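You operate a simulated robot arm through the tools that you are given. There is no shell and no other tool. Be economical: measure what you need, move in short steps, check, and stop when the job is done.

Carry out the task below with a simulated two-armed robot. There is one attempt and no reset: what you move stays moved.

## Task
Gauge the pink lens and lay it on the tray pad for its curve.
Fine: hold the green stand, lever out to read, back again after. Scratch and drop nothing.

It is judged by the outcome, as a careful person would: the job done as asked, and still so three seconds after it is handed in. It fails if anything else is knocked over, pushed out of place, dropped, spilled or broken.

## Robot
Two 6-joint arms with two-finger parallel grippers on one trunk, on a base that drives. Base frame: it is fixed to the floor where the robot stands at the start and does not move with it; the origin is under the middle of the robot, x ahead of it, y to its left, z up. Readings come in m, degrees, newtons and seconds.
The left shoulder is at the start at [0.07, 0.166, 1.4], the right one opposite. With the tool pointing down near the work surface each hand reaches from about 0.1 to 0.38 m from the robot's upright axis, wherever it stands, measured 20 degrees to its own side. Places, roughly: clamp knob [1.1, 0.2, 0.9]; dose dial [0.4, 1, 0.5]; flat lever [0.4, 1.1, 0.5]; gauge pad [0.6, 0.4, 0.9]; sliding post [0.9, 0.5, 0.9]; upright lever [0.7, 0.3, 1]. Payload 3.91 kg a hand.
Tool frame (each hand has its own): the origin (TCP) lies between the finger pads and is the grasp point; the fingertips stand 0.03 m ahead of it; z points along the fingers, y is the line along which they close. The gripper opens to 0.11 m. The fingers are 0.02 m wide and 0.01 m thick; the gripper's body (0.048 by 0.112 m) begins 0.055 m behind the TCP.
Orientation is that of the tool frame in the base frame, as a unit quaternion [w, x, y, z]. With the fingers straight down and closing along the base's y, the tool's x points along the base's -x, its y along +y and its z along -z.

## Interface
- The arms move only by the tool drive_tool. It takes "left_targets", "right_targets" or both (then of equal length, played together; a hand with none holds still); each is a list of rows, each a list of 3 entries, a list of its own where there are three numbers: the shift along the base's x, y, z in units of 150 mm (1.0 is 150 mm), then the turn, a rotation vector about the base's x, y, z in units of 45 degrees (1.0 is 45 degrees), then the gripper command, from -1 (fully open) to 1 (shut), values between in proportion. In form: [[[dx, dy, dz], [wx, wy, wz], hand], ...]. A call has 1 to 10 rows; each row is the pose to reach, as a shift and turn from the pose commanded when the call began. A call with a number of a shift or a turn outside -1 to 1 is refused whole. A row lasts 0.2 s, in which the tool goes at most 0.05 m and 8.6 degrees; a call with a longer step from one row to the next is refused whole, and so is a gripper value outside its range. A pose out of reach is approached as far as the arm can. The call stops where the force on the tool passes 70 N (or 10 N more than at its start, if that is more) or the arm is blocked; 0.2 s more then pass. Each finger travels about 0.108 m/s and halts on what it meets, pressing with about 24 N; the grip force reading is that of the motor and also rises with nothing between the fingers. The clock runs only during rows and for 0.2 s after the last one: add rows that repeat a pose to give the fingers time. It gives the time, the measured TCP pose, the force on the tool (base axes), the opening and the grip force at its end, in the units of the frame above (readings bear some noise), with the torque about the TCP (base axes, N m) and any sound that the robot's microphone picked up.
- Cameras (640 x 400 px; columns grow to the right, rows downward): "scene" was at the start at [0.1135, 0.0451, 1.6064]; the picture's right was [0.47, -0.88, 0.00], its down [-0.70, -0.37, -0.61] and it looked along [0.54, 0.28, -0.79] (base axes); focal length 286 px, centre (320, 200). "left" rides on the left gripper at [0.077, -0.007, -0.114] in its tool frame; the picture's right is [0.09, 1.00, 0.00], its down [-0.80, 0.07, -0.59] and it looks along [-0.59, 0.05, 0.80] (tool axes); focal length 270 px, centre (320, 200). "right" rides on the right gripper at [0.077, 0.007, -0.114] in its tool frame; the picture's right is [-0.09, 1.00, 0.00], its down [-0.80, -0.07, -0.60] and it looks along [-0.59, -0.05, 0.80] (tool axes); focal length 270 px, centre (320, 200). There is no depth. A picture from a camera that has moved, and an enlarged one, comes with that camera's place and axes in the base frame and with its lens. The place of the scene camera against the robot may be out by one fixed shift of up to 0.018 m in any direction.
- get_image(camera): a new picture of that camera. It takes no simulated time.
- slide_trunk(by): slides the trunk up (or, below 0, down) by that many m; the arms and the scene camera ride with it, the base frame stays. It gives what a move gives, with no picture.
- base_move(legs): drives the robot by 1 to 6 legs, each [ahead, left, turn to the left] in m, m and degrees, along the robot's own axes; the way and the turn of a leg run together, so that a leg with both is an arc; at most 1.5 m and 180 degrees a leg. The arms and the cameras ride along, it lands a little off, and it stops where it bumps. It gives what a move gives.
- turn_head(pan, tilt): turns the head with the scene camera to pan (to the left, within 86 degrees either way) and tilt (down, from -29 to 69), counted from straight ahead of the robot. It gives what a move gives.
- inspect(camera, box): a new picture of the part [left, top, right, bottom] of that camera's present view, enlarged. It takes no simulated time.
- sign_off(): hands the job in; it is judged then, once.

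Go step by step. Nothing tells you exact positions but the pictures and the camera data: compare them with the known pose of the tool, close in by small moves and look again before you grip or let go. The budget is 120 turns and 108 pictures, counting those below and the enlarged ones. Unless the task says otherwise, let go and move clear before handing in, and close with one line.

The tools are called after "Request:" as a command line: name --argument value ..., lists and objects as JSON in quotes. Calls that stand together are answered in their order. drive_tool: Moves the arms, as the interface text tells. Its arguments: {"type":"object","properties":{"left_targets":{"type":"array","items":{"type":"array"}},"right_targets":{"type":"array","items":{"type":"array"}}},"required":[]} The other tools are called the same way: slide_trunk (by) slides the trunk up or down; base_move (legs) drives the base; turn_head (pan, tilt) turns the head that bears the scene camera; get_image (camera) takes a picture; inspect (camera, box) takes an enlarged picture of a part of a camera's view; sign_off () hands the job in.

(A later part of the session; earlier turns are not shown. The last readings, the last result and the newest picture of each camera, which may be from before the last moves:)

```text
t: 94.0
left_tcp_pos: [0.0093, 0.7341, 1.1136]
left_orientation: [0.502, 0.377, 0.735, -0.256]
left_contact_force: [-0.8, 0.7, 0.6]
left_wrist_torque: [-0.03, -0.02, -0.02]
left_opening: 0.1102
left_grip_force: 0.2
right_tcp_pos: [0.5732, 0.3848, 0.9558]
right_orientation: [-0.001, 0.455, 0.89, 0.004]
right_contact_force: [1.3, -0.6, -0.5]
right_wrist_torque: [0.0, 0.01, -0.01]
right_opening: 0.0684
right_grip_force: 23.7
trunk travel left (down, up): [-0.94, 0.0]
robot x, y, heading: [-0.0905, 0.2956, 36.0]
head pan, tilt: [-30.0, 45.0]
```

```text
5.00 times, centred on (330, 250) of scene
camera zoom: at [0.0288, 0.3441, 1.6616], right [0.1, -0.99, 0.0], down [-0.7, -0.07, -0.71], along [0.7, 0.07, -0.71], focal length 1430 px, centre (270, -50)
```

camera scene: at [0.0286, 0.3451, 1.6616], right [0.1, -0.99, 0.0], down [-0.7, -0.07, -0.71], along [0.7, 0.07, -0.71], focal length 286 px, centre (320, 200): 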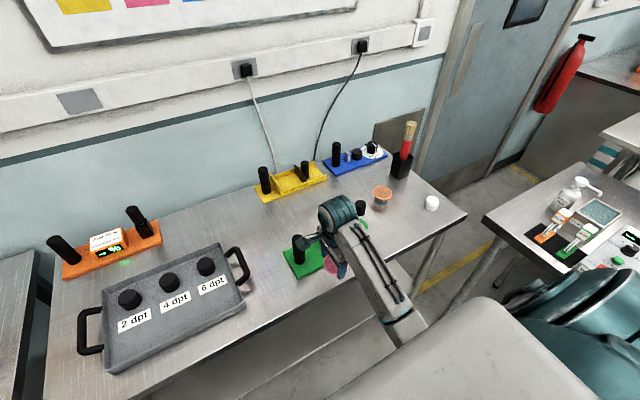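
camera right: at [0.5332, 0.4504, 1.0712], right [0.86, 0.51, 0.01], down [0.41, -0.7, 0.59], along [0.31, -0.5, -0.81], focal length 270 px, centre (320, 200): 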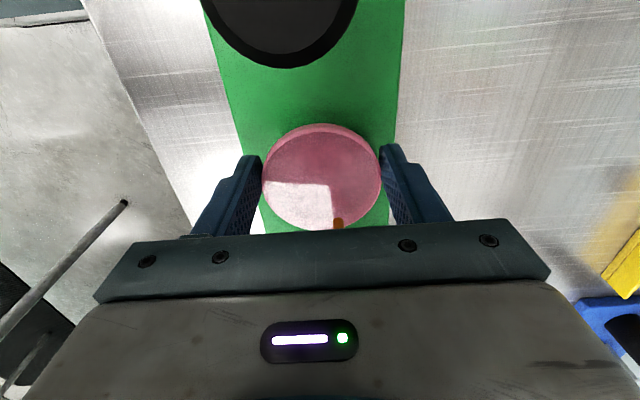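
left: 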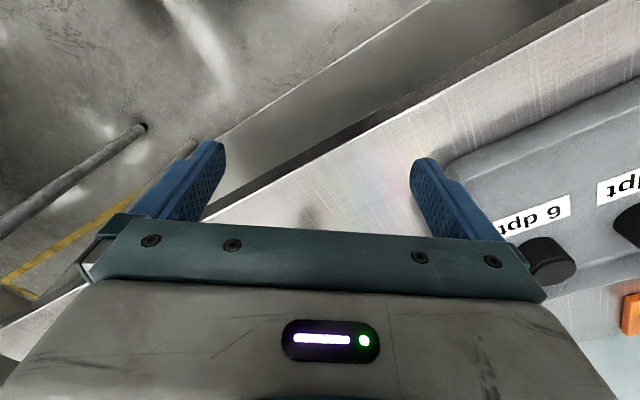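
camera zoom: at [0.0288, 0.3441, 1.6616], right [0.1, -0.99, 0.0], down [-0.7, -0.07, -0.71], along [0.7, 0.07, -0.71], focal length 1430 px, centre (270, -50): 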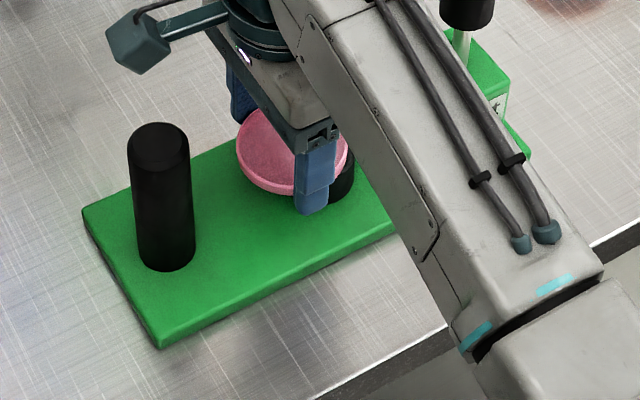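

The probe tip is visible, clear above the lens edge and centred between the fingers. I'll continue the rest of the slide.

Request:
drive_tool --right_targets '[[[0.033, -0.06, 0], [0, 0, 0], 0.2], [[0.067, -0.115, 0], [0, 0, 0], 0.2], [[0.067, -0.115, 0], [0, 0, 0], 0.2]]'

Request:
get_image --camera "right"

Request:
inspect --camera "scene" --box '[280, 210, 380, 290]'

```text
t: 94.8
left_tcp_pos: [0.0084, 0.735, 1.1137]
left_orientation: [0.501, 0.377, 0.736, -0.255]
left_contact_force: [-0.7, 0.7, 0.5]
left_wrist_torque: [-0.04, 0.0, -0.01]
left_opening: 0.1101
left_grip_force: 0.0
right_tcp_pos: [0.5829, 0.3674, 0.9558]
right_orientation: [-0.001, 0.455, 0.891, 0.003]
right_contact_force: [0.0, 0.6, -0.6]
right_wrist_torque: [0.01, -0.01, 0.0]
right_opening: 0.0684
right_grip_force: 23.3
trunk travel left (down, up): [-0.94, 0.0]
robot x, y, heading: [-0.0876, 0.2995, 35.8]
head pan, tilt: [-30.0, 45.0]
```

```text
66 pictures are left
camera right: at [0.5432, 0.4341, 1.0712], right [0.86, 0.51, 0.01], down [0.41, -0.7, 0.59], along [0.31, -0.5, -0.81], focal length 270 px, centre (320, 200)
```

right: 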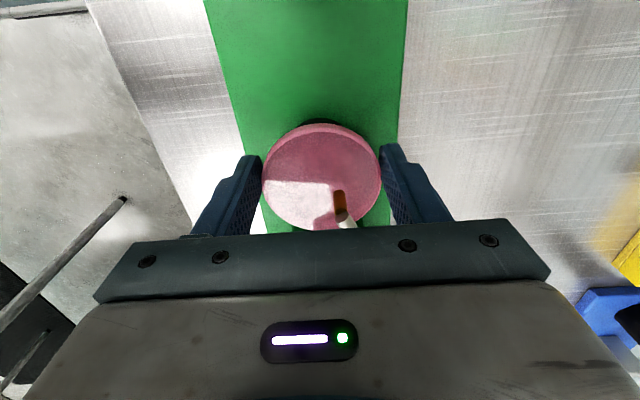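

```text
5.00 times, centred on (330, 250) of scene
camera zoom: at [0.0283, 0.3455, 1.6616], right [0.1, -0.99, 0.0], down [-0.7, -0.07, -0.71], along [0.7, 0.07, -0.71], focal length 1430 px, centre (270, -50)
```

zoom: 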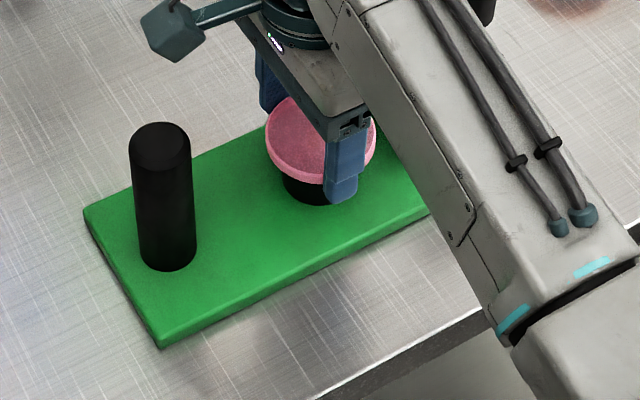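

The lens is over the pad, with the probe tip near the middle above it. I'll lower onto the pad gently.

Request:
drive_tool --right_targets '[[[0, 0, -0.02], [0, 0, 0], 0.2]]'

Request:
drive_tool --right_targets '[[[0, 0, -0.01], [0, 0, 0], 0.2]]'

```text
t: 95.2
left_tcp_pos: [0.0083, 0.7345, 1.1144]
left_orientation: [0.502, 0.377, 0.736, -0.255]
left_contact_force: [-0.7, -0.2, -0.2]
left_wrist_torque: [-0.02, -0.02, 0.02]
left_opening: 0.11
left_grip_force: 0.1
right_tcp_pos: [0.5838, 0.3683, 0.9525]
right_orientation: [-0.001, 0.456, 0.89, 0.005]
right_contact_force: [0.8, 0.1, -0.9]
right_wrist_torque: [0.0, -0.01, 0.02]
right_opening: 0.0685
right_grip_force: 24.4
trunk travel left (down, up): [-0.94, 0.0]
robot x, y, heading: [-0.0892, 0.295, 36.0]
head pan, tilt: [-30.0, 45.0]
```

```text
t: 95.7
left_tcp_pos: [0.0085, 0.7349, 1.115]
left_orientation: [0.502, 0.376, 0.736, -0.254]
left_contact_force: [-0.5, -0.5, -0.4]
left_wrist_torque: [0.01, -0.01, 0.02]
left_opening: 0.11
left_grip_force: 0.0
right_tcp_pos: [0.5831, 0.3681, 0.9522]
right_orientation: [-0.001, 0.454, 0.891, 0.004]
right_contact_force: [-0.1, 0.0, 1.1]
right_wrist_torque: [0.0, -0.01, 0.0]
right_opening: 0.0686
right_grip_force: 24.1
trunk travel left (down, up): [-0.94, 0.0]
robot x, y, heading: [-0.0913, 0.297, 35.9]
head pan, tilt: [-30.0, 45.0]
```

Request:
drive_tool --right_targets '[[[0, 0, -0.007], [0, 0, 0], 0.2]]'

Request:
drive_tool --right_targets '[[[0, 0, -0.007], [0, 0, 0], 0.2]]'

```text
t: 96.0
left_tcp_pos: [0.0084, 0.7348, 1.1134]
left_orientation: [0.502, 0.376, 0.736, -0.255]
left_contact_force: [-0.4, -0.6, 0.6]
left_wrist_torque: [0.01, -0.02, 0.02]
left_opening: 0.1099
left_grip_force: 0.1
right_tcp_pos: [0.5829, 0.3688, 0.952]
right_orientation: [-0.001, 0.456, 0.89, 0.006]
right_contact_force: [-0.2, -0.5, 4.9]
right_wrist_torque: [0.01, 0.04, 0.01]
right_opening: 0.0684
right_grip_force: 24.4
trunk travel left (down, up): [-0.94, 0.0]
robot x, y, heading: [-0.092, 0.2981, 35.9]
head pan, tilt: [-30.0, 45.0]
```

```text
t: 96.5
left_tcp_pos: [0.0065, 0.7342, 1.115]
left_orientation: [0.502, 0.377, 0.736, -0.254]
left_contact_force: [-0.4, 0.3, -0.2]
left_wrist_torque: [0.01, 0.01, 0.01]
left_opening: 0.11
left_grip_force: 0.1
right_tcp_pos: [0.5833, 0.3685, 0.9504]
right_orientation: [0.001, 0.456, 0.89, 0.005]
right_contact_force: [1.9, 0.5, 12.2]
right_wrist_torque: [0.07, 0.09, 0.0]
right_opening: 0.0683
right_grip_force: 24.4
trunk travel left (down, up): [-0.94, 0.0]
robot x, y, heading: [-0.0932, 0.2954, 36.0]
head pan, tilt: [-30.0, 45.0]
```

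The lens is seated and centred (force straight up, almost no torque). I'll relax the push, open the fingers a little and rise straight up; the wire stays between the fingers.

Request:
drive_tool --right_targets '[[[0, 0, 0.008], [0, 0, 0], 0.2], [[0, 0, 0.008], [0, 0, 0], -0.35], [[0, 0, 0.008], [0, 0, 0], -0.6], [[0, 0, 0.008], [0, 0, 0], -0.6]]'

Request:
get_image --camera "right"

```text
t: 97.5
left_tcp_pos: [0.0085, 0.7356, 1.1134]
left_orientation: [0.501, 0.377, 0.736, -0.255]
left_contact_force: [-0.1, -0.3, -0.7]
left_wrist_torque: [-0.01, -0.02, -0.01]
left_opening: 0.1099
left_grip_force: 0.1
right_tcp_pos: [0.5832, 0.3681, 0.9507]
right_orientation: [-0.002, 0.456, 0.89, 0.004]
right_contact_force: [0.7, -0.1, 0.1]
right_wrist_torque: [-0.02, -0.02, 0.0]
right_opening: 0.0879
right_grip_force: 0.0
trunk travel left (down, up): [-0.94, 0.0]
robot x, y, heading: [-0.0876, 0.2988, 35.9]
head pan, tilt: [-30.0, 45.0]
```

```text
64 pictures are left
camera right: at [0.5431, 0.4337, 1.0657], right [0.86, 0.51, 0.01], down [0.41, -0.7, 0.59], along [0.31, -0.5, -0.81], focal length 270 px, centre (320, 200)
```

right: 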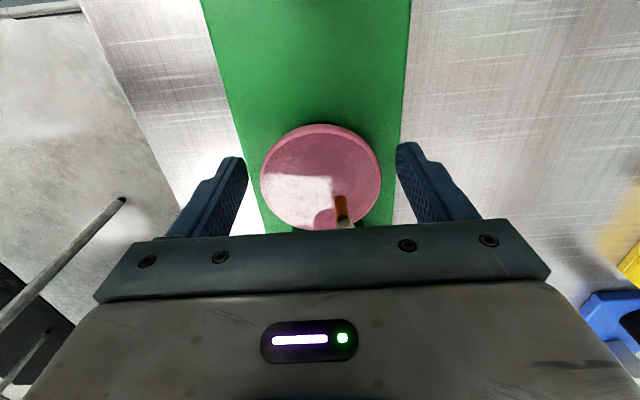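

The lens is released and stands on the pad. I'll rise straight up.

Request:
drive_tool --right_targets '[[[0, 0, 0.2], [0, 0, 0], -0.6], [[0, 0, 0.4], [0, 0, 0], -0.6], [[0, 0, 0.53], [0, 0, 0], -0.6]]'

Request:
get_image --camera "right"

```text
t: 98.2
left_tcp_pos: [0.0084, 0.736, 1.1129]
left_orientation: [0.501, 0.377, 0.736, -0.255]
left_contact_force: [0.7, -0.1, 0.4]
left_wrist_torque: [-0.02, 0.0, 0.03]
left_opening: 0.1102
left_grip_force: 0.1
right_tcp_pos: [0.584, 0.3678, 1.0316]
right_orientation: [-0.001, 0.456, 0.89, 0.004]
right_contact_force: [1.0, -0.2, -0.1]
right_wrist_torque: [-0.01, 0.02, -0.05]
right_opening: 0.0882
right_grip_force: 0.1
trunk travel left (down, up): [-0.94, 0.0]
robot x, y, heading: [-0.0873, 0.2994, 36.1]
head pan, tilt: [-30.0, 45.0]
```

```text
63 pictures are left
camera right: at [0.5445, 0.434, 1.1455], right [0.86, 0.51, 0.01], down [0.41, -0.7, 0.59], along [0.31, -0.5, -0.81], focal length 270 px, centre (320, 200)
```

right: 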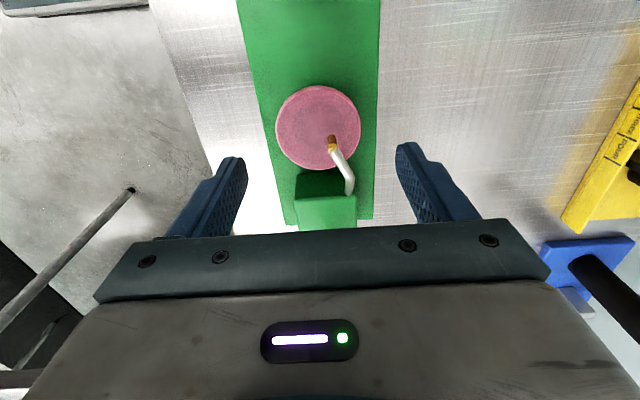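

The lens sits well on the pad under the probe. Now I'll back off, lower the trunk 0.12, and test the right hand with its tool turned to point left for the lever.

Request:
base_move --legs '[[-0.4, 0, 0]]'

Request:
slide_trunk --by -0.12

Request:
drive_tool --right_targets '[[[0, 0, 0], [0.14, 0.1, 0], -0.3], [[0, 0, 0], [0.28, 0.2, 0], -0.3], [[0, 0, 0], [0.42, 0.3, 0], -0.3], [[0, 0, 0], [0.56, 0.4, 0], -0.3], [[0, 0, 0], [0.7, 0.5, 0], -0.3], [[0, 0, 0], [0.81, 0.585, 0], -0.3]]'

Request:
drive_tool --right_targets '[[[0, 0, 0], [0.14, 0.1, 0], -0.3], [[0, 0, 0], [0.28, 0.2, 0], -0.3], [[0, 0, 0], [0.42, 0.3, 0], -0.3], [[0, 0, 0], [0.56, 0.4, 0], -0.3], [[0, 0, 0], [0.7, 0.5, 0], -0.3], [[0, 0, 0], [0.81, 0.585, 0], -0.3]]'

```text
t: 100.8
left_tcp_pos: [-0.3132, 0.5002, 1.1136]
left_orientation: [0.501, 0.376, 0.736, -0.255]
left_contact_force: [0.3, -0.5, -1.5]
left_wrist_torque: [0.02, 0.03, 0.01]
left_opening: 0.1103
left_grip_force: 0.1
right_tcp_pos: [0.261, 0.1339, 1.0289]
right_orientation: [-0.002, 0.455, 0.89, 0.003]
right_contact_force: [0.5, 0.1, 0.0]
right_wrist_torque: [-0.01, 0.03, 0.02]
right_opening: 0.0883
right_grip_force: 0.1
trunk travel left (down, up): [-0.94, 0.0]
robot x, y, heading: [-0.4157, 0.0604, 36.0]
head pan, tilt: [-30.0, 45.0]
```

```text
t: 102.2
left_tcp_pos: [-0.3168, 0.4989, 0.9941]
left_orientation: [0.502, 0.377, 0.736, -0.255]
left_contact_force: [-0.5, 0.3, -0.1]
left_wrist_torque: [-0.01, 0.01, 0.0]
left_opening: 0.1102
left_grip_force: 0.0
right_tcp_pos: [0.2587, 0.1353, 0.9106]
right_orientation: [0.0, 0.455, 0.891, 0.004]
right_contact_force: [-0.3, -0.9, 0.5]
right_wrist_torque: [0.02, -0.04, -0.01]
right_opening: 0.0881
right_grip_force: 0.1
trunk travel left (down, up): [-0.82, 0.12]
robot x, y, heading: [-0.4144, 0.0638, 36.1]
head pan, tilt: [-30.0, 45.0]
```

```text
t: 103.7
left_tcp_pos: [-0.3151, 0.5003, 0.9933]
left_orientation: [0.502, 0.377, 0.736, -0.255]
left_contact_force: [0.2, 0.1, -0.3]
left_wrist_torque: [0.01, -0.02, 0.0]
left_opening: 0.1099
left_grip_force: 0.1
right_tcp_pos: [0.2614, 0.1334, 0.911]
right_orientation: [-0.343, 0.42, 0.821, 0.178]
right_contact_force: [-0.1, -0.7, 0.6]
right_wrist_torque: [0.03, -0.01, -0.01]
right_opening: 0.0713
right_grip_force: 0.0
trunk travel left (down, up): [-0.82, 0.12]
robot x, y, heading: [-0.4144, 0.0599, 35.9]
head pan, tilt: [-30.0, 45.0]
```

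```text
t: 105.0
left_tcp_pos: [-0.3162, 0.4995, 0.9938]
left_orientation: [0.502, 0.377, 0.735, -0.255]
left_contact_force: [0.3, -0.2, -1.2]
left_wrist_torque: [-0.02, 0.02, 0.01]
left_opening: 0.1101
left_grip_force: 0.0
right_tcp_pos: [0.2609, 0.1327, 0.9081]
right_orientation: [0.63, -0.323, -0.627, -0.326]
right_contact_force: [0.1, -0.4, -1.3]
right_wrist_torque: [-0.02, 0.04, -0.01]
right_opening: 0.0715
right_grip_force: 0.0
trunk travel left (down, up): [-0.82, 0.12]
robot x, y, heading: [-0.4157, 0.0642, 35.9]
head pan, tilt: [-30.0, 45.0]
```

The right tool points left now. I'll raise it to lever height and move it inward to find its limit.

Request:
drive_tool --right_targets '[[[-0.2, 0.1, 0.15], [0, 0, 0], -0.3], [[-0.4, 0.2, 0.3], [0, 0, 0], -0.3], [[-0.6, 0.3, 0.45], [0, 0, 0], -0.3], [[-0.8, 0.41, 0.6], [0, 0, 0], -0.3], [[-1, 0.52, 0.6], [0, 0, 0], -0.3]]'

Request:
drive_tool --right_targets '[[[-0.2, 0.1, 0], [0, 0, 0], -0.3], [[-0.4, 0.2, 0], [0, 0, 0], -0.3], [[-0.6, 0.3, 0], [0, 0, 0], -0.3], [[-0.8, 0.41, 0], [0, 0, 0], -0.3], [[-1, 0.52, 0], [0, 0, 0], -0.3]]'

```text
t: 106.2
left_tcp_pos: [-0.3176, 0.5002, 0.9934]
left_orientation: [0.503, 0.377, 0.735, -0.256]
left_contact_force: [0.5, -0.2, 0.2]
left_wrist_torque: [-0.01, 0.04, 0.02]
left_opening: 0.1099
left_grip_force: 0.1
right_tcp_pos: [0.1096, 0.2117, 1.0018]
right_orientation: [0.63, -0.322, -0.628, -0.324]
right_contact_force: [-0.1, -0.2, -0.2]
right_wrist_torque: [0.0, 0.04, 0.01]
right_opening: 0.0716
right_grip_force: 0.0
trunk travel left (down, up): [-0.82, 0.12]
robot x, y, heading: [-0.4123, 0.0648, 36.0]
head pan, tilt: [-30.0, 45.0]
```

```text
t: 107.5
left_tcp_pos: [-0.3159, 0.5019, 0.9939]
left_orientation: [0.503, 0.376, 0.735, -0.255]
left_contact_force: [0.0, -0.1, -0.3]
left_wrist_torque: [0.01, -0.04, 0.03]
left_opening: 0.1102
left_grip_force: 0.1
right_tcp_pos: [-0.0406, 0.29, 1.0021]
right_orientation: [0.629, -0.323, -0.628, -0.324]
right_contact_force: [-0.4, 0.3, -0.3]
right_wrist_torque: [0.02, 0.01, -0.03]
right_opening: 0.0715
right_grip_force: 0.0
trunk travel left (down, up): [-0.82, 0.12]
robot x, y, heading: [-0.4152, 0.0589, 35.8]
head pan, tilt: [-30.0, 45.0]
```

No limit reached yet. I'll go farther inward.

Request:
drive_tool --right_targets '[[[-0.15, 0.22, 0], [0, 0, 0], -0.3], [[-0.3, 0.43, 0], [0, 0, 0], -0.3], [[-0.45, 0.64, 0], [0, 0, 0], -0.3]]'

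```text
t: 108.4
left_tcp_pos: [-0.3152, 0.5003, 0.9945]
left_orientation: [0.501, 0.377, 0.736, -0.255]
left_contact_force: [-0.6, -0.1, -0.3]
left_wrist_torque: [0.02, -0.02, -0.01]
left_opening: 0.1101
left_grip_force: 0.0
right_tcp_pos: [-0.0773, 0.3459, 0.9596]
right_orientation: [-0.58, 0.343, 0.674, 0.303]
right_contact_force: [0.1, 0.5, 0.0]
right_wrist_torque: [-0.02, -0.03, -0.02]
right_opening: 0.0713
right_grip_force: 0.1
trunk travel left (down, up): [-0.82, 0.12]
robot x, y, heading: [-0.4131, 0.0621, 36.3]
head pan, tilt: [-30.0, 45.0]
stopped in row 3 (right hand): the arm was blocked; the commanded pose is now the measured one
```

The right hand reaches about 0.02 m left of centre there. I'll restore it outward and upright, and test the left hand moving forward and inward with a small rise.

Request:
drive_tool --right_targets '[[[0.13, -0.18, 0.09], [0, 0, 0], -0.3], [[0.26, -0.36, 0.18], [0.072, 0.059, 0], -0.3], [[0.39, -0.54, 0.27], [0.144, 0.118, 0], -0.3]]'

Request:
drive_tool --left_targets '[[[0.15, 0.05, 0.27], [0, 0, 0], -1], [[0.35, 0.1, 0.27], [0, 0, 0], -1], [[0.55, 0.05, 0.27], [0, 0, 0], -1], [[0.71, -0.03, 0.27], [0, 0, 0], -1]]'

```text
t: 109.2
left_tcp_pos: [-0.3147, 0.4982, 0.9942]
left_orientation: [0.502, 0.377, 0.736, -0.255]
left_contact_force: [0.0, -0.2, -0.3]
left_wrist_torque: [0.01, -0.02, 0.04]
left_opening: 0.11
left_grip_force: 0.1
right_tcp_pos: [-0.018, 0.2664, 1.0015]
right_orientation: [0.632, -0.321, -0.626, -0.325]
right_contact_force: [0.1, 0.0, 0.0]
right_wrist_torque: [0.03, 0.04, -0.01]
right_opening: 0.0716
right_grip_force: 0.0
trunk travel left (down, up): [-0.82, 0.12]
robot x, y, heading: [-0.4155, 0.0619, 35.6]
head pan, tilt: [-30.0, 45.0]
```

```text
t: 110.2
left_tcp_pos: [-0.2072, 0.496, 1.0341]
left_orientation: [0.5, 0.377, 0.737, -0.255]
left_contact_force: [0.4, 0.1, 0.3]
left_wrist_torque: [-0.03, 0.01, -0.02]
left_opening: 0.1101
left_grip_force: 0.1
right_tcp_pos: [-0.0182, 0.2666, 1.0012]
right_orientation: [0.632, -0.322, -0.626, -0.324]
right_contact_force: [-0.1, -0.8, 0.3]
right_wrist_torque: [-0.02, 0.01, -0.03]
right_opening: 0.0719
right_grip_force: 0.1
trunk travel left (down, up): [-0.82, 0.12]
robot x, y, heading: [-0.4137, 0.0622, 36.0]
head pan, tilt: [-30.0, 45.0]
```

Both arms can now nearly meet the post–lever spacing. I'll test lowering the left here and raising the right to lever-knob height (about 1.02) at lateral 0.

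Request:
drive_tool --left_targets '[[[0, 0, -0.1], [0, 0, 0], -1], [[0, 0, -0.2], [0, 0, 0], -1], [[0, 0, -0.3], [0, 0, 0], -1]]' --right_targets '[[[0, 0, 0.1], [0, 0, 0], -0.3], [[-0.1, 0.14, 0.2], [0, 0, 0], -0.3], [[-0.2, 0.28, 0.3], [0, 0, 0], -0.3]]'

```text
t: 111.0
left_tcp_pos: [-0.2092, 0.4976, 0.9886]
left_orientation: [0.502, 0.378, 0.735, -0.255]
left_contact_force: [0.2, 0.0, 0.1]
left_wrist_torque: [0.0, -0.03, 0.0]
left_opening: 0.1102
left_grip_force: 0.0
right_tcp_pos: [-0.0493, 0.3103, 1.0465]
right_orientation: [0.631, -0.322, -0.627, -0.324]
right_contact_force: [-0.2, -0.4, -0.4]
right_wrist_torque: [-0.02, -0.02, -0.01]
right_opening: 0.0716
right_grip_force: 0.1
trunk travel left (down, up): [-0.82, 0.12]
robot x, y, heading: [-0.4151, 0.0587, 35.7]
head pan, tilt: [-30.0, 45.0]
```

Both hands fit the spacing: left at 0.233 m left and z 0.989, right at lateral -0.01 and z 1.046. I'll spread them a bit, then drive in front of the stand, stopping short.

Request:
drive_tool --left_targets '[[[-0.1, 0.14, 0.1], [0, 0, 0], -1], [[-0.2, 0.28, 0.2], [0, 0, 0], -1], [[-0.31, 0.43, 0.3], [0, 0, 0], -1]]' --right_targets '[[[0.13, -0.18, 0], [0, 0, 0], -0.3], [[0.26, -0.36, 0], [0, 0, 0], -0.3], [[0.39, -0.54, 0], [0, 0, 0], -0.3]]'

Request:
base_move --legs '[[0, -0.463, 0], [0.4, 0, 0]]'

Request:
turn_head --pan 0 --tilt 48

Request:
get_image --camera "scene"

Request:
get_image --camera "right"

Request:
get_image --camera "left"

```text
t: 111.8
left_tcp_pos: [-0.2551, 0.5584, 1.0352]
left_orientation: [0.501, 0.376, 0.737, -0.253]
left_contact_force: [-0.6, -0.4, 0.8]
left_wrist_torque: [0.0, -0.03, 0.03]
left_opening: 0.1102
left_grip_force: 0.1
right_tcp_pos: [0.0105, 0.2259, 1.0475]
right_orientation: [0.632, -0.322, -0.626, -0.325]
right_contact_force: [-0.4, -0.5, -0.3]
right_wrist_torque: [0.03, -0.01, -0.01]
right_opening: 0.0717
right_grip_force: 0.0
trunk travel left (down, up): [-0.82, 0.12]
robot x, y, heading: [-0.4174, 0.0625, 36.1]
head pan, tilt: [-30.0, 45.0]
```

```text
t: 116.7
left_tcp_pos: [0.3365, 0.4245, 1.0347]
left_orientation: [0.502, 0.376, 0.736, -0.254]
left_contact_force: [0.9, 0.2, 0.1]
left_wrist_torque: [-0.01, 0.04, 0.02]
left_opening: 0.1098
left_grip_force: 0.0
right_tcp_pos: [0.6003, 0.093, 1.0476]
right_orientation: [0.631, -0.322, -0.627, -0.325]
right_contact_force: [0.4, -0.3, -0.4]
right_wrist_torque: [-0.02, 0.0, 0.0]
right_opening: 0.0715
right_grip_force: 0.1
trunk travel left (down, up): [-0.82, 0.12]
robot x, y, heading: [0.1793, -0.0731, 35.9]
head pan, tilt: [-30.0, 45.0]
```

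```text
t: 117.6
left_tcp_pos: [0.3368, 0.4243, 1.0344]
left_orientation: [0.502, 0.376, 0.736, -0.255]
left_contact_force: [0.3, -0.2, -0.2]
left_wrist_torque: [0.0, -0.01, 0.0]
left_opening: 0.1099
left_grip_force: 0.2
right_tcp_pos: [0.6016, 0.0936, 1.0471]
right_orientation: [0.631, -0.322, -0.626, -0.325]
right_contact_force: [0.2, -0.6, -0.6]
right_wrist_torque: [0.0, -0.04, 0.0]
right_opening: 0.0717
right_grip_force: 0.0
trunk travel left (down, up): [-0.82, 0.12]
robot x, y, heading: [0.1786, -0.0759, 36.1]
head pan, tilt: [0.0, 48.0]
```

```text
62 pictures are left
camera scene: at [0.2798, 0.0121, 1.5375], right [0.59, -0.81, 0.0], down [-0.6, -0.44, -0.67], along [0.54, 0.39, -0.74], focal length 286 px, centre (320, 200)
```

scene: 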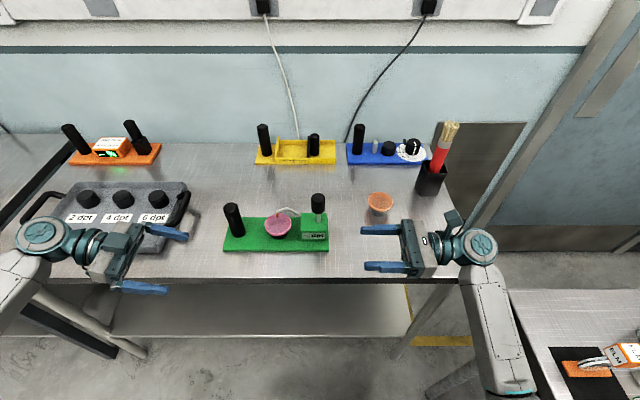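

```text
61 pictures are left
camera right: at [0.6746, 0.0034, 1.123], right [0.81, 0.58, -0.09], down [0.29, -0.52, -0.81], along [-0.51, 0.63, -0.59], focal length 270 px, centre (320, 200)
```

right: 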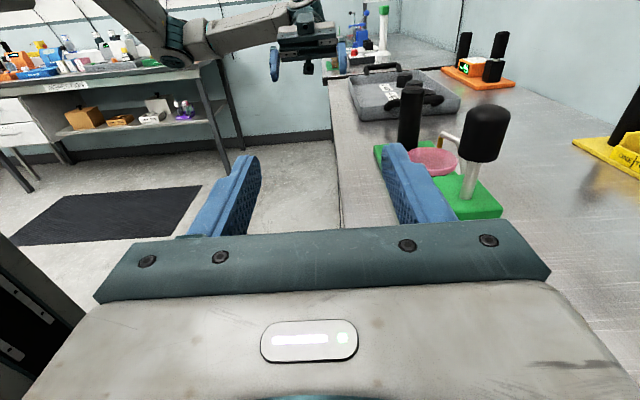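

```text
60 pictures are left
camera left: at [0.2516, 0.5285, 1.0037], right [0.79, 0.61, -0.08], down [-0.1, 0.25, 0.96], along [0.61, -0.75, 0.26], focal length 270 px, centre (320, 200)
```

left: 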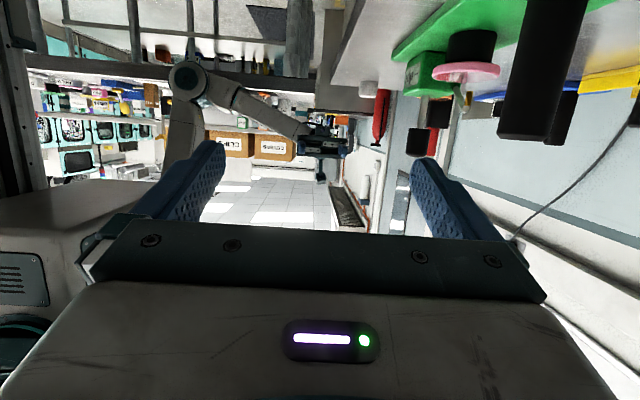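

I can see the post top at (0.522, 0.454, 1.00) and the lever knob near (0.656, 0.27, 1.017). I'll drive ahead 0.15 with the hands either side of the stand.

Request:
base_move --legs '[[0.148, 0, 0]]'

Request:
get_image --camera "scene"

Request:
get_image --camera "right"

Request:
get_image --camera "left"

```text
t: 119.0
left_tcp_pos: [0.4546, 0.5115, 1.0365]
left_orientation: [0.502, 0.376, 0.736, -0.253]
left_contact_force: [0.2, 0.0, 0.6]
left_wrist_torque: [0.01, -0.01, 0.02]
left_opening: 0.1099
left_grip_force: 0.1
right_tcp_pos: [0.7212, 0.1794, 1.0479]
right_orientation: [0.631, -0.321, -0.627, -0.325]
right_contact_force: [0.6, -0.6, 0.6]
right_wrist_torque: [-0.03, 0.03, 0.0]
right_opening: 0.0714
right_grip_force: 0.0
trunk travel left (down, up): [-0.82, 0.12]
robot x, y, heading: [0.2981, 0.0159, 36.1]
head pan, tilt: [0.0, 48.0]
```

```text
59 pictures are left
camera scene: at [0.398, 0.0981, 1.5377], right [0.59, -0.81, 0.0], down [-0.6, -0.44, -0.67], along [0.54, 0.39, -0.74], focal length 286 px, centre (320, 200)
```

scene: 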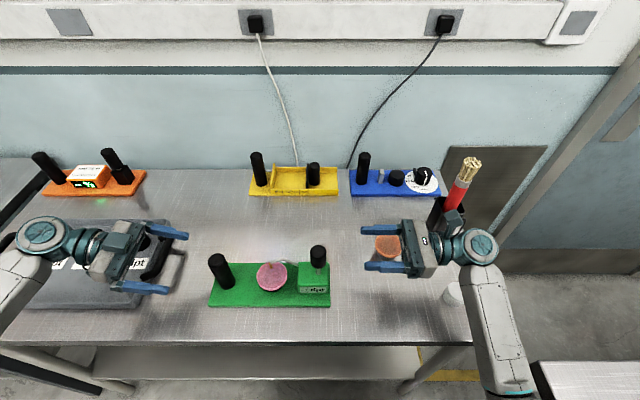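

```text
58 pictures are left
camera right: at [0.7932, 0.0899, 1.1237], right [0.81, 0.58, -0.09], down [0.29, -0.52, -0.81], along [-0.51, 0.63, -0.59], focal length 270 px, centre (320, 200)
```

right: 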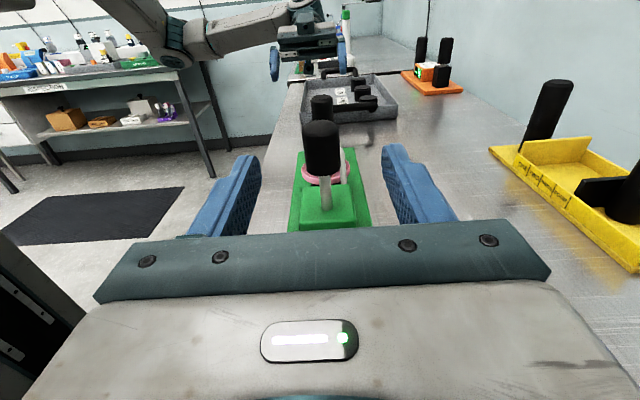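

```text
57 pictures are left
camera left: at [0.3702, 0.6148, 1.0043], right [0.79, 0.61, -0.08], down [-0.1, 0.25, 0.96], along [0.61, -0.75, 0.26], focal length 270 px, centre (320, 200)
```

left: 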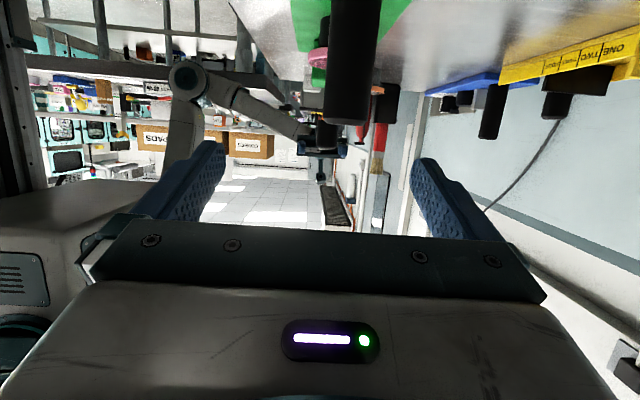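

Both hands are lined up nicely. A small base shift (ahead 0.038, right 0.019) and trunk -0.02 gives the left arm more room; then I'll look again.

Request:
base_move --legs '[[0.038, -0.019, 0]]'

Request:
slide_trunk --by -0.02

Request:
get_image --camera "left"

```text
t: 119.9
left_tcp_pos: [0.4921, 0.5181, 1.0355]
left_orientation: [0.503, 0.377, 0.735, -0.254]
left_contact_force: [-0.5, -0.4, -0.2]
left_wrist_torque: [0.06, 0.01, 0.06]
left_opening: 0.1099
left_grip_force: 0.0
right_tcp_pos: [0.7584, 0.1864, 1.049]
right_orientation: [0.63, -0.32, -0.628, -0.325]
right_contact_force: [-0.1, -0.8, -0.8]
right_wrist_torque: [-0.01, -0.02, -0.04]
right_opening: 0.0714
right_grip_force: 0.0
trunk travel left (down, up): [-0.82, 0.12]
robot x, y, heading: [0.3386, 0.0235, 36.3]
head pan, tilt: [0.0, 48.0]
```

```text
t: 120.6
left_tcp_pos: [0.4967, 0.519, 1.0134]
left_orientation: [0.502, 0.376, 0.736, -0.255]
left_contact_force: [0.4, 0.4, -0.4]
left_wrist_torque: [0.02, 0.02, -0.05]
left_opening: 0.1099
left_grip_force: 0.1
right_tcp_pos: [0.7616, 0.1882, 1.0262]
right_orientation: [0.632, -0.321, -0.626, -0.324]
right_contact_force: [-0.1, 0.5, 0.6]
right_wrist_torque: [-0.01, 0.0, -0.02]
right_opening: 0.0715
right_grip_force: 0.0
trunk travel left (down, up): [-0.8, 0.14]
robot x, y, heading: [0.3419, 0.0197, 36.1]
head pan, tilt: [0.0, 48.0]
```

```text
56 pictures are left
camera left: at [0.4123, 0.623, 0.9832], right [0.79, 0.61, -0.08], down [-0.1, 0.25, 0.96], along [0.61, -0.75, 0.26], focal length 270 px, centre (320, 200)
```

left: 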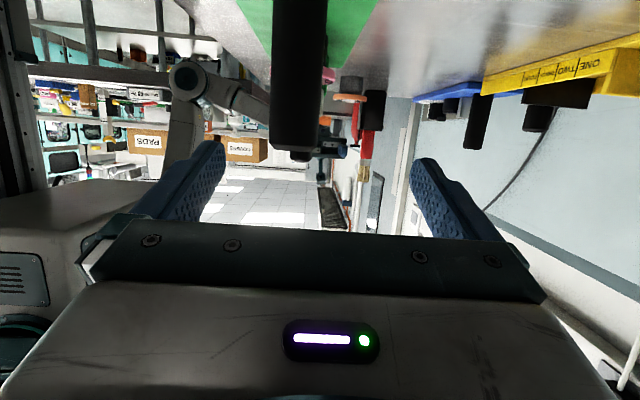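

The post is a little off-centre. I'll line the left hand up, move over the post, lower around it and then check before gripping.

Request:
drive_tool --left_targets '[[[-0.097, -0.07, 0], [0, 0, 0], -1], [[0.035, -0.25, 0], [0, 0, 0], -1], [[0.168, -0.437, 0], [0, 0, 0], -1], [[0.168, -0.437, -0.12], [0, 0, 0], -1], [[0.168, -0.437, -0.233], [0, 0, 0], -1]]'

Request:
get_image --camera "left"

Request:
inspect --camera "scene" --box '[120, 220, 440, 400]'

```text
t: 121.8
left_tcp_pos: [0.5225, 0.4513, 0.979]
left_orientation: [0.502, 0.376, 0.736, -0.255]
left_contact_force: [-0.6, 0.9, 0.3]
left_wrist_torque: [0.02, 0.01, -0.01]
left_opening: 0.1101
left_grip_force: 0.1
right_tcp_pos: [0.7629, 0.1881, 1.0271]
right_orientation: [0.631, -0.322, -0.627, -0.324]
right_contact_force: [0.3, 0.1, 0.0]
right_wrist_torque: [0.01, 0.01, 0.02]
right_opening: 0.0713
right_grip_force: 0.0
trunk travel left (down, up): [-0.8, 0.14]
robot x, y, heading: [0.3396, 0.0196, 35.5]
head pan, tilt: [0.0, 48.0]
```

```text
55 pictures are left
camera left: at [0.438, 0.5563, 0.9481], right [0.79, 0.61, -0.08], down [-0.1, 0.25, 0.96], along [0.61, -0.75, 0.26], focal length 270 px, centre (320, 200)
```

left: 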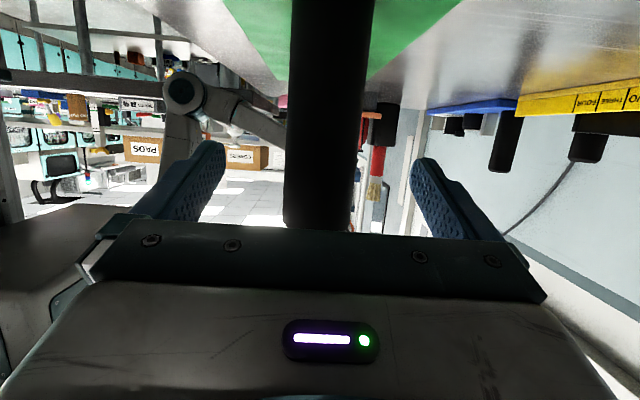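

```text
2.00 times, centred on (280, 310) of scene
camera zoom: at [0.4413, 0.106, 1.5175], right [0.59, -0.81, 0.0], down [-0.6, -0.44, -0.67], along [0.54, 0.39, -0.74], focal length 572 px, centre (400, -20)
```

zoom: 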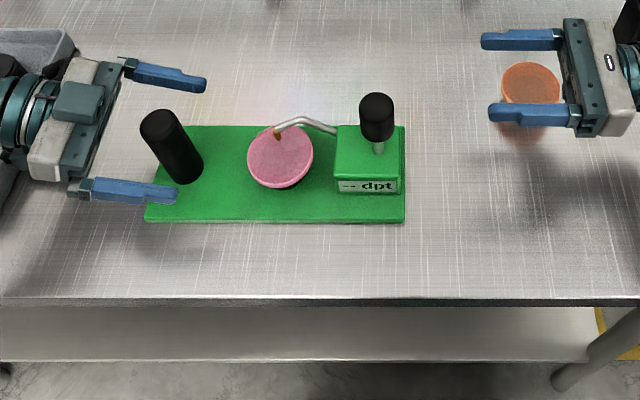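

The post is right between the left fingers. I'll close on it.

Request:
drive_tool --left_targets '[[[0, 0, 0], [0, 0, 0], -0.4], [[0, 0, 0], [0, 0, 0], 0], [[0, 0, 0], [0, 0, 0], 0.25], [[0, 0, 0], [0, 0, 0], 0.5], [[0, 0, 0], [0, 0, 0], 0.6], [[0, 0, 0], [0, 0, 0], 0.6]]'

Request:
get_image --camera "right"

Request:
inspect --camera "scene" --box '[120, 220, 440, 400]'

```text
t: 123.2
left_tcp_pos: [0.5228, 0.4524, 0.9787]
left_orientation: [0.502, 0.376, 0.736, -0.255]
left_contact_force: [0.3, 0.1, 1.7]
left_wrist_torque: [-0.19, 0.17, 0.08]
left_opening: 0.0347
left_grip_force: 23.9
right_tcp_pos: [0.7633, 0.1877, 1.0263]
right_orientation: [0.632, -0.321, -0.627, -0.324]
right_contact_force: [-0.5, -0.3, 0.2]
right_wrist_torque: [0.03, -0.03, 0.01]
right_opening: 0.0713
right_grip_force: 0.0
trunk travel left (down, up): [-0.8, 0.14]
robot x, y, heading: [0.3346, 0.0207, 36.1]
head pan, tilt: [0.0, 48.0]
```

```text
53 pictures are left
camera right: at [0.8356, 0.098, 1.1028], right [0.81, 0.58, -0.09], down [0.29, -0.52, -0.81], along [-0.51, 0.63, -0.59], focal length 270 px, centre (320, 200)
```

right: 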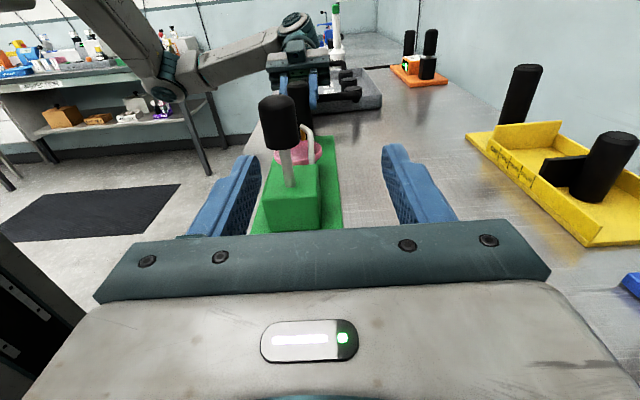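

```text
2.00 times, centred on (280, 310) of scene
camera zoom: at [0.4412, 0.1065, 1.5175], right [0.59, -0.81, 0.0], down [-0.6, -0.44, -0.67], along [0.54, 0.39, -0.74], focal length 572 px, centre (400, -20)
```

zoom: 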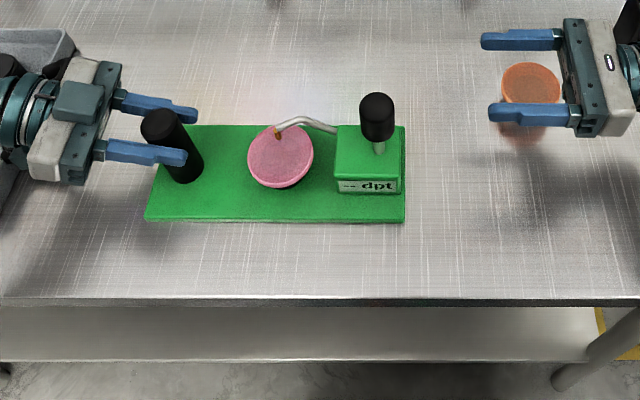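

The stand is firmly held and hasn't moved. The lever is at about (0.652, 0.276), knob centre z 1.013. I'll bring the right fingers either side of it and stop just short to check.

Request:
drive_tool --right_targets '[[[-0.21, -0.152, 0], [0, 0, 0], -0.5], [[-0.32, 0, -0.07], [0, 0, 0], -0.5], [[-0.43, 0.15, -0.07], [0, 0, 0], -0.5], [[-0.561, 0.335, -0.07], [0, 0, 0], -0.5]]'

Request:
get_image --camera "right"

Request:
inspect --camera "scene" --box '[120, 220, 440, 400]'

```text
t: 124.2
left_tcp_pos: [0.5221, 0.4547, 0.9797]
left_orientation: [0.502, 0.376, 0.736, -0.254]
left_contact_force: [-2.0, 2.0, 4.0]
left_wrist_torque: [-0.48, -0.22, -0.12]
left_opening: 0.0354
left_grip_force: 24.0
right_tcp_pos: [0.6765, 0.2402, 1.0161]
right_orientation: [0.631, -0.322, -0.628, -0.323]
right_contact_force: [-0.5, 0.7, -0.4]
right_wrist_torque: [0.01, 0.04, 0.02]
right_opening: 0.0822
right_grip_force: 0.1
trunk travel left (down, up): [-0.8, 0.14]
robot x, y, heading: [0.3417, 0.0207, 35.9]
head pan, tilt: [0.0, 48.0]
```

```text
51 pictures are left
camera right: at [0.7496, 0.1502, 1.0926], right [0.81, 0.58, -0.09], down [0.29, -0.52, -0.8], along [-0.51, 0.63, -0.59], focal length 270 px, centre (320, 200)
```

right: 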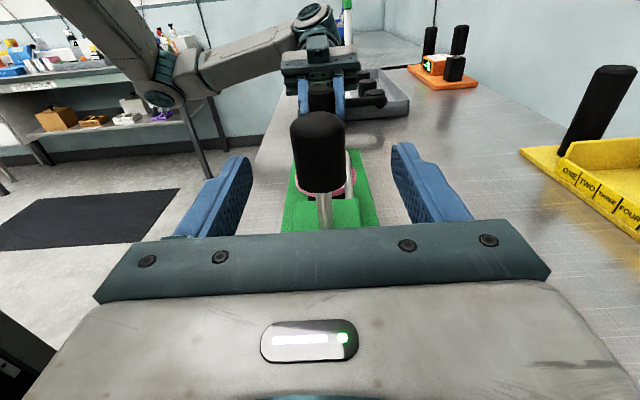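

```text
2.00 times, centred on (280, 310) of scene
camera zoom: at [0.4399, 0.1078, 1.5176], right [0.59, -0.81, 0.0], down [-0.6, -0.44, -0.67], along [0.54, 0.39, -0.74], focal length 572 px, centre (400, -20)
```

zoom: 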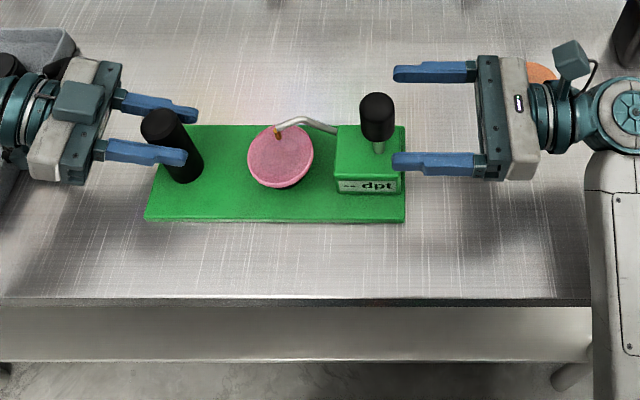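

The knob is centred between the right fingers. I'll advance 38 mm, look, and close.

Request:
drive_tool --right_targets '[[[-0.074, 0.103, 0], [0, 0, 0], -0.5], [[-0.148, 0.205, 0], [0, 0, 0], -0.5]]'

Request:
inspect --camera "scene" --box '[120, 220, 440, 400]'

```text
t: 124.8
left_tcp_pos: [0.5226, 0.4527, 0.9794]
left_orientation: [0.502, 0.376, 0.736, -0.254]
left_contact_force: [-1.4, 2.1, 3.8]
left_wrist_torque: [0.04, 0.32, -0.1]
left_opening: 0.0349
left_grip_force: 23.9
right_tcp_pos: [0.6554, 0.2698, 1.0158]
right_orientation: [0.631, -0.321, -0.628, -0.323]
right_contact_force: [0.8, -0.6, 0.1]
right_wrist_torque: [0.01, 0.02, 0.0]
right_opening: 0.0824
right_grip_force: 0.1
trunk travel left (down, up): [-0.8, 0.14]
robot x, y, heading: [0.3404, 0.0203, 36.1]
head pan, tilt: [0.0, 48.0]
```

```text
2.00 times, centred on (280, 310) of scene
camera zoom: at [0.4407, 0.1068, 1.5175], right [0.59, -0.81, 0.0], down [-0.6, -0.44, -0.67], along [0.54, 0.39, -0.74], focal length 572 px, centre (400, -20)
```

zoom: 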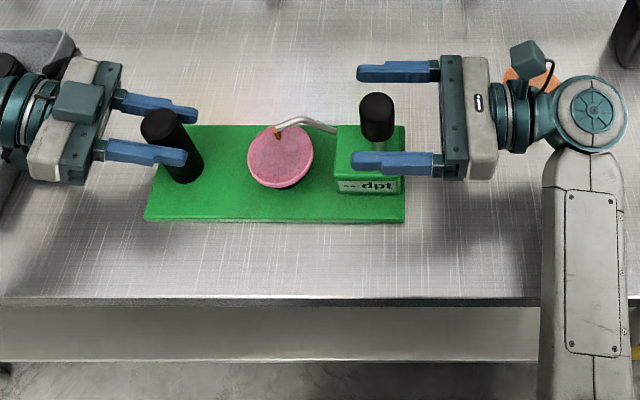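

I'll close the fingers to a loose cage around the knob and try a small pull towards me, watching the force.

Request:
drive_tool --right_targets '[[[0, 0, 0], [0, 0, 0], -0.2], [[0, 0, 0], [0, 0, 0], 0.05], [[0, 0, 0], [0, 0, 0], 0.05]]'

Request:
drive_tool --right_targets '[[[-0.054, -0.039, 0], [0, 0, 0], 0.05], [[-0.081, -0.058, 0], [0, 0, 0], 0.05]]'

Request:
inspect --camera "scene" --box '[120, 220, 440, 400]'

```text
t: 125.6
left_tcp_pos: [0.5233, 0.4528, 0.9791]
left_orientation: [0.502, 0.377, 0.736, -0.255]
left_contact_force: [-0.2, -0.2, 2.1]
left_wrist_torque: [0.08, 0.23, -0.03]
left_opening: 0.0349
left_grip_force: 23.9
right_tcp_pos: [0.6573, 0.269, 1.0167]
right_orientation: [0.632, -0.321, -0.627, -0.323]
right_contact_force: [-0.4, -0.1, 0.8]
right_wrist_torque: [0.0, 0.0, -0.01]
right_opening: 0.0523
right_grip_force: 0.1
trunk travel left (down, up): [-0.8, 0.14]
robot x, y, heading: [0.3392, 0.0208, 36.0]
head pan, tilt: [0.0, 48.0]
```

```text
t: 126.2
left_tcp_pos: [0.523, 0.4524, 0.9791]
left_orientation: [0.501, 0.377, 0.736, -0.255]
left_contact_force: [-2.7, -2.2, 1.2]
left_wrist_torque: [0.04, 0.05, -0.49]
left_opening: 0.035
left_grip_force: 23.6
right_tcp_pos: [0.6444, 0.2595, 1.0147]
right_orientation: [0.63, -0.321, -0.628, -0.324]
right_contact_force: [2.9, 1.1, -0.4]
right_wrist_torque: [-0.04, 0.01, -0.05]
right_opening: 0.0538
right_grip_force: 1.2
trunk travel left (down, up): [-0.8, 0.14]
robot x, y, heading: [0.3404, 0.0188, 36.1]
head pan, tilt: [0.0, 48.0]
```

```text
2.00 times, centred on (280, 310) of scene
camera zoom: at [0.4411, 0.1064, 1.5174], right [0.59, -0.81, 0.0], down [-0.6, -0.44, -0.67], along [0.54, 0.39, -0.74], focal length 572 px, centre (400, -20)
```

zoom: 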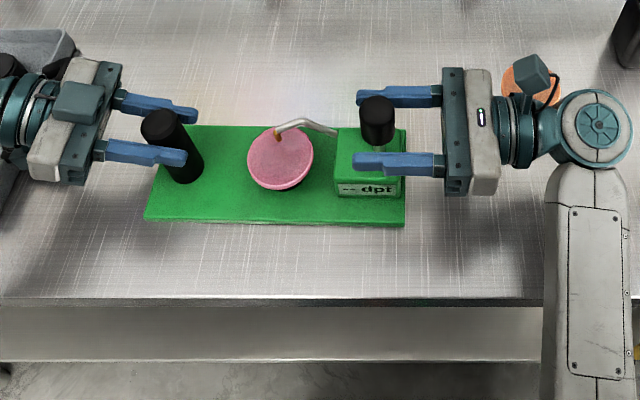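

About 3 N of resistance and the lever seems to start moving. I'll continue pulling by 20 mm.

Request:
drive_tool --right_targets '[[[-0.054, -0.039, 0], [0, 0, 0], 0.05], [[-0.108, -0.078, 0], [0, 0, 0], 0.05]]'

Request:
inspect --camera "scene" --box '[200, 250, 360, 350]'

```text
t: 126.8
left_tcp_pos: [0.5231, 0.4522, 0.9791]
left_orientation: [0.502, 0.375, 0.737, -0.254]
left_contact_force: [-2.4, -2.8, -0.2]
left_wrist_torque: [-0.02, 0.07, -0.48]
left_opening: 0.0355
left_grip_force: 23.7
right_tcp_pos: [0.6308, 0.2466, 1.0151]
right_orientation: [-0.626, 0.32, 0.634, 0.323]
right_contact_force: [3.3, 3.4, 3.1]
right_wrist_torque: [0.09, -0.02, -0.06]
right_opening: 0.0544
right_grip_force: 2.1
trunk travel left (down, up): [-0.8, 0.14]
robot x, y, heading: [0.3404, 0.0202, 36.2]
head pan, tilt: [0.0, 48.0]
```

```text
4.00 times, centred on (280, 300) of scene
camera zoom: at [0.4409, 0.1064, 1.5175], right [0.59, -0.81, 0.0], down [-0.6, -0.44, -0.67], along [0.54, 0.39, -0.74], focal length 1144 px, centre (480, -200)
```

zoom: 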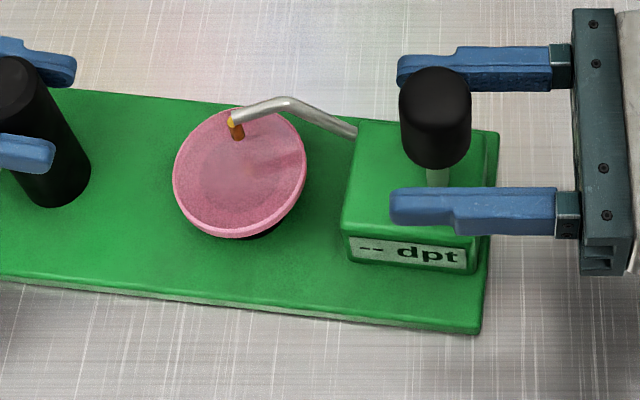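

The stand is turning about the post instead of the lever moving, so towards me is the wrong way. I'll grip the knob and bring it back to exactly where it was.

Request:
drive_tool --right_targets '[[[0.02, 0.015, 0], [0, 0, 0], 0.2], [[0.04, 0.03, 0], [0, 0, 0], 0.4], [[0.05, 0.04, 0], [0, 0, 0], 0.5], [[0.05, 0.04, 0], [0, 0, 0], 0.5]]'

Request:
inspect --camera "scene" --box '[120, 220, 440, 400]'

```text
t: 127.8
left_tcp_pos: [0.5223, 0.4526, 0.9791]
left_orientation: [0.502, 0.376, 0.736, -0.254]
left_contact_force: [-1.5, 9.0, 6.4]
left_wrist_torque: [-0.58, -0.23, 0.02]
left_opening: 0.0355
left_grip_force: 24.3
right_tcp_pos: [0.6355, 0.2513, 1.0122]
right_orientation: [-0.629, 0.323, 0.63, 0.321]
right_contact_force: [2.4, -7.5, -2.4]
right_wrist_torque: [-0.25, -0.62, 0.28]
right_opening: 0.0325
right_grip_force: 24.0
trunk travel left (down, up): [-0.8, 0.14]
robot x, y, heading: [0.3413, 0.0188, 36.0]
head pan, tilt: [0.0, 48.0]
```

```text
2.00 times, centred on (280, 310) of scene
camera zoom: at [0.4412, 0.1067, 1.5174], right [0.59, -0.81, 0.0], down [-0.6, -0.44, -0.67], along [0.54, 0.39, -0.74], focal length 572 px, centre (400, -20)
```

zoom: 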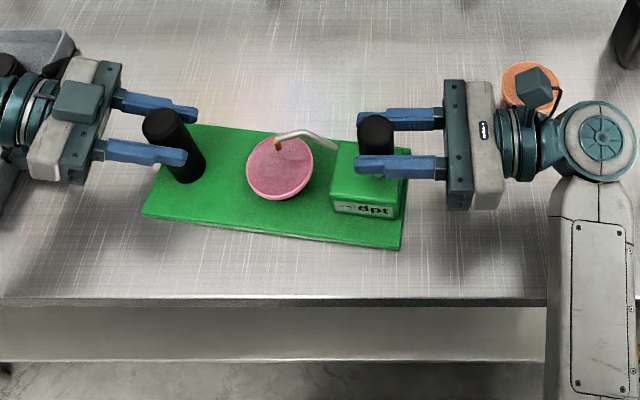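

The stand turned about 7°. With the knob gripped I'll swing it back along the same arc to its original place.

Request:
drive_tool --right_targets '[[[0.04, 0.025, 0], [0, 0, 0], 0.5], [[0.08, 0.05, 0], [0, 0, 0], 0.5], [[0.12, 0.075, 0], [0, 0, 0], 0.5], [[0.156, 0.099, 0], [0, 0, 0], 0.5], [[0.156, 0.099, 0], [0, 0, 0], 0.5]]'

Request:
inspect --camera "scene" --box '[120, 220, 440, 400]'

```text
t: 129.0
left_tcp_pos: [0.5228, 0.4536, 0.9793]
left_orientation: [0.502, 0.376, 0.736, -0.255]
left_contact_force: [6.1, -3.7, -2.8]
left_wrist_torque: [0.28, 0.48, 0.27]
left_opening: 0.035
left_grip_force: 24.4
right_tcp_pos: [0.6597, 0.2697, 1.0162]
right_orientation: [0.632, -0.321, -0.627, -0.324]
right_contact_force: [-5.6, 5.3, 0.5]
right_wrist_torque: [0.52, 0.19, 0.2]
right_opening: 0.0326
right_grip_force: 23.8
trunk travel left (down, up): [-0.8, 0.14]
robot x, y, heading: [0.3413, 0.0213, 36.2]
head pan, tilt: [0.0, 48.0]
```

```text
2.00 times, centred on (280, 310) of scene
camera zoom: at [0.4413, 0.1069, 1.5173], right [0.59, -0.81, 0.0], down [-0.6, -0.44, -0.67], along [0.54, 0.39, -0.74], focal length 572 px, centre (400, -20)
```

zoom: 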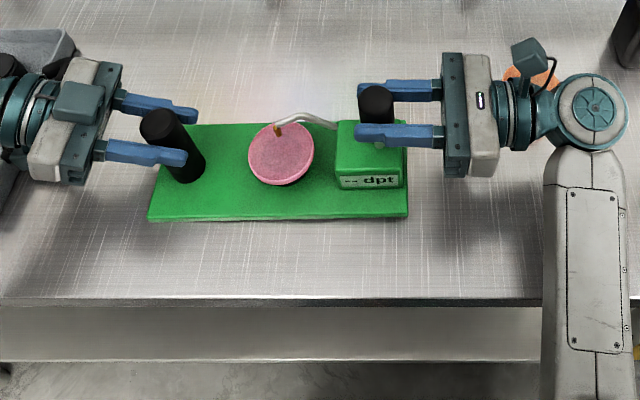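

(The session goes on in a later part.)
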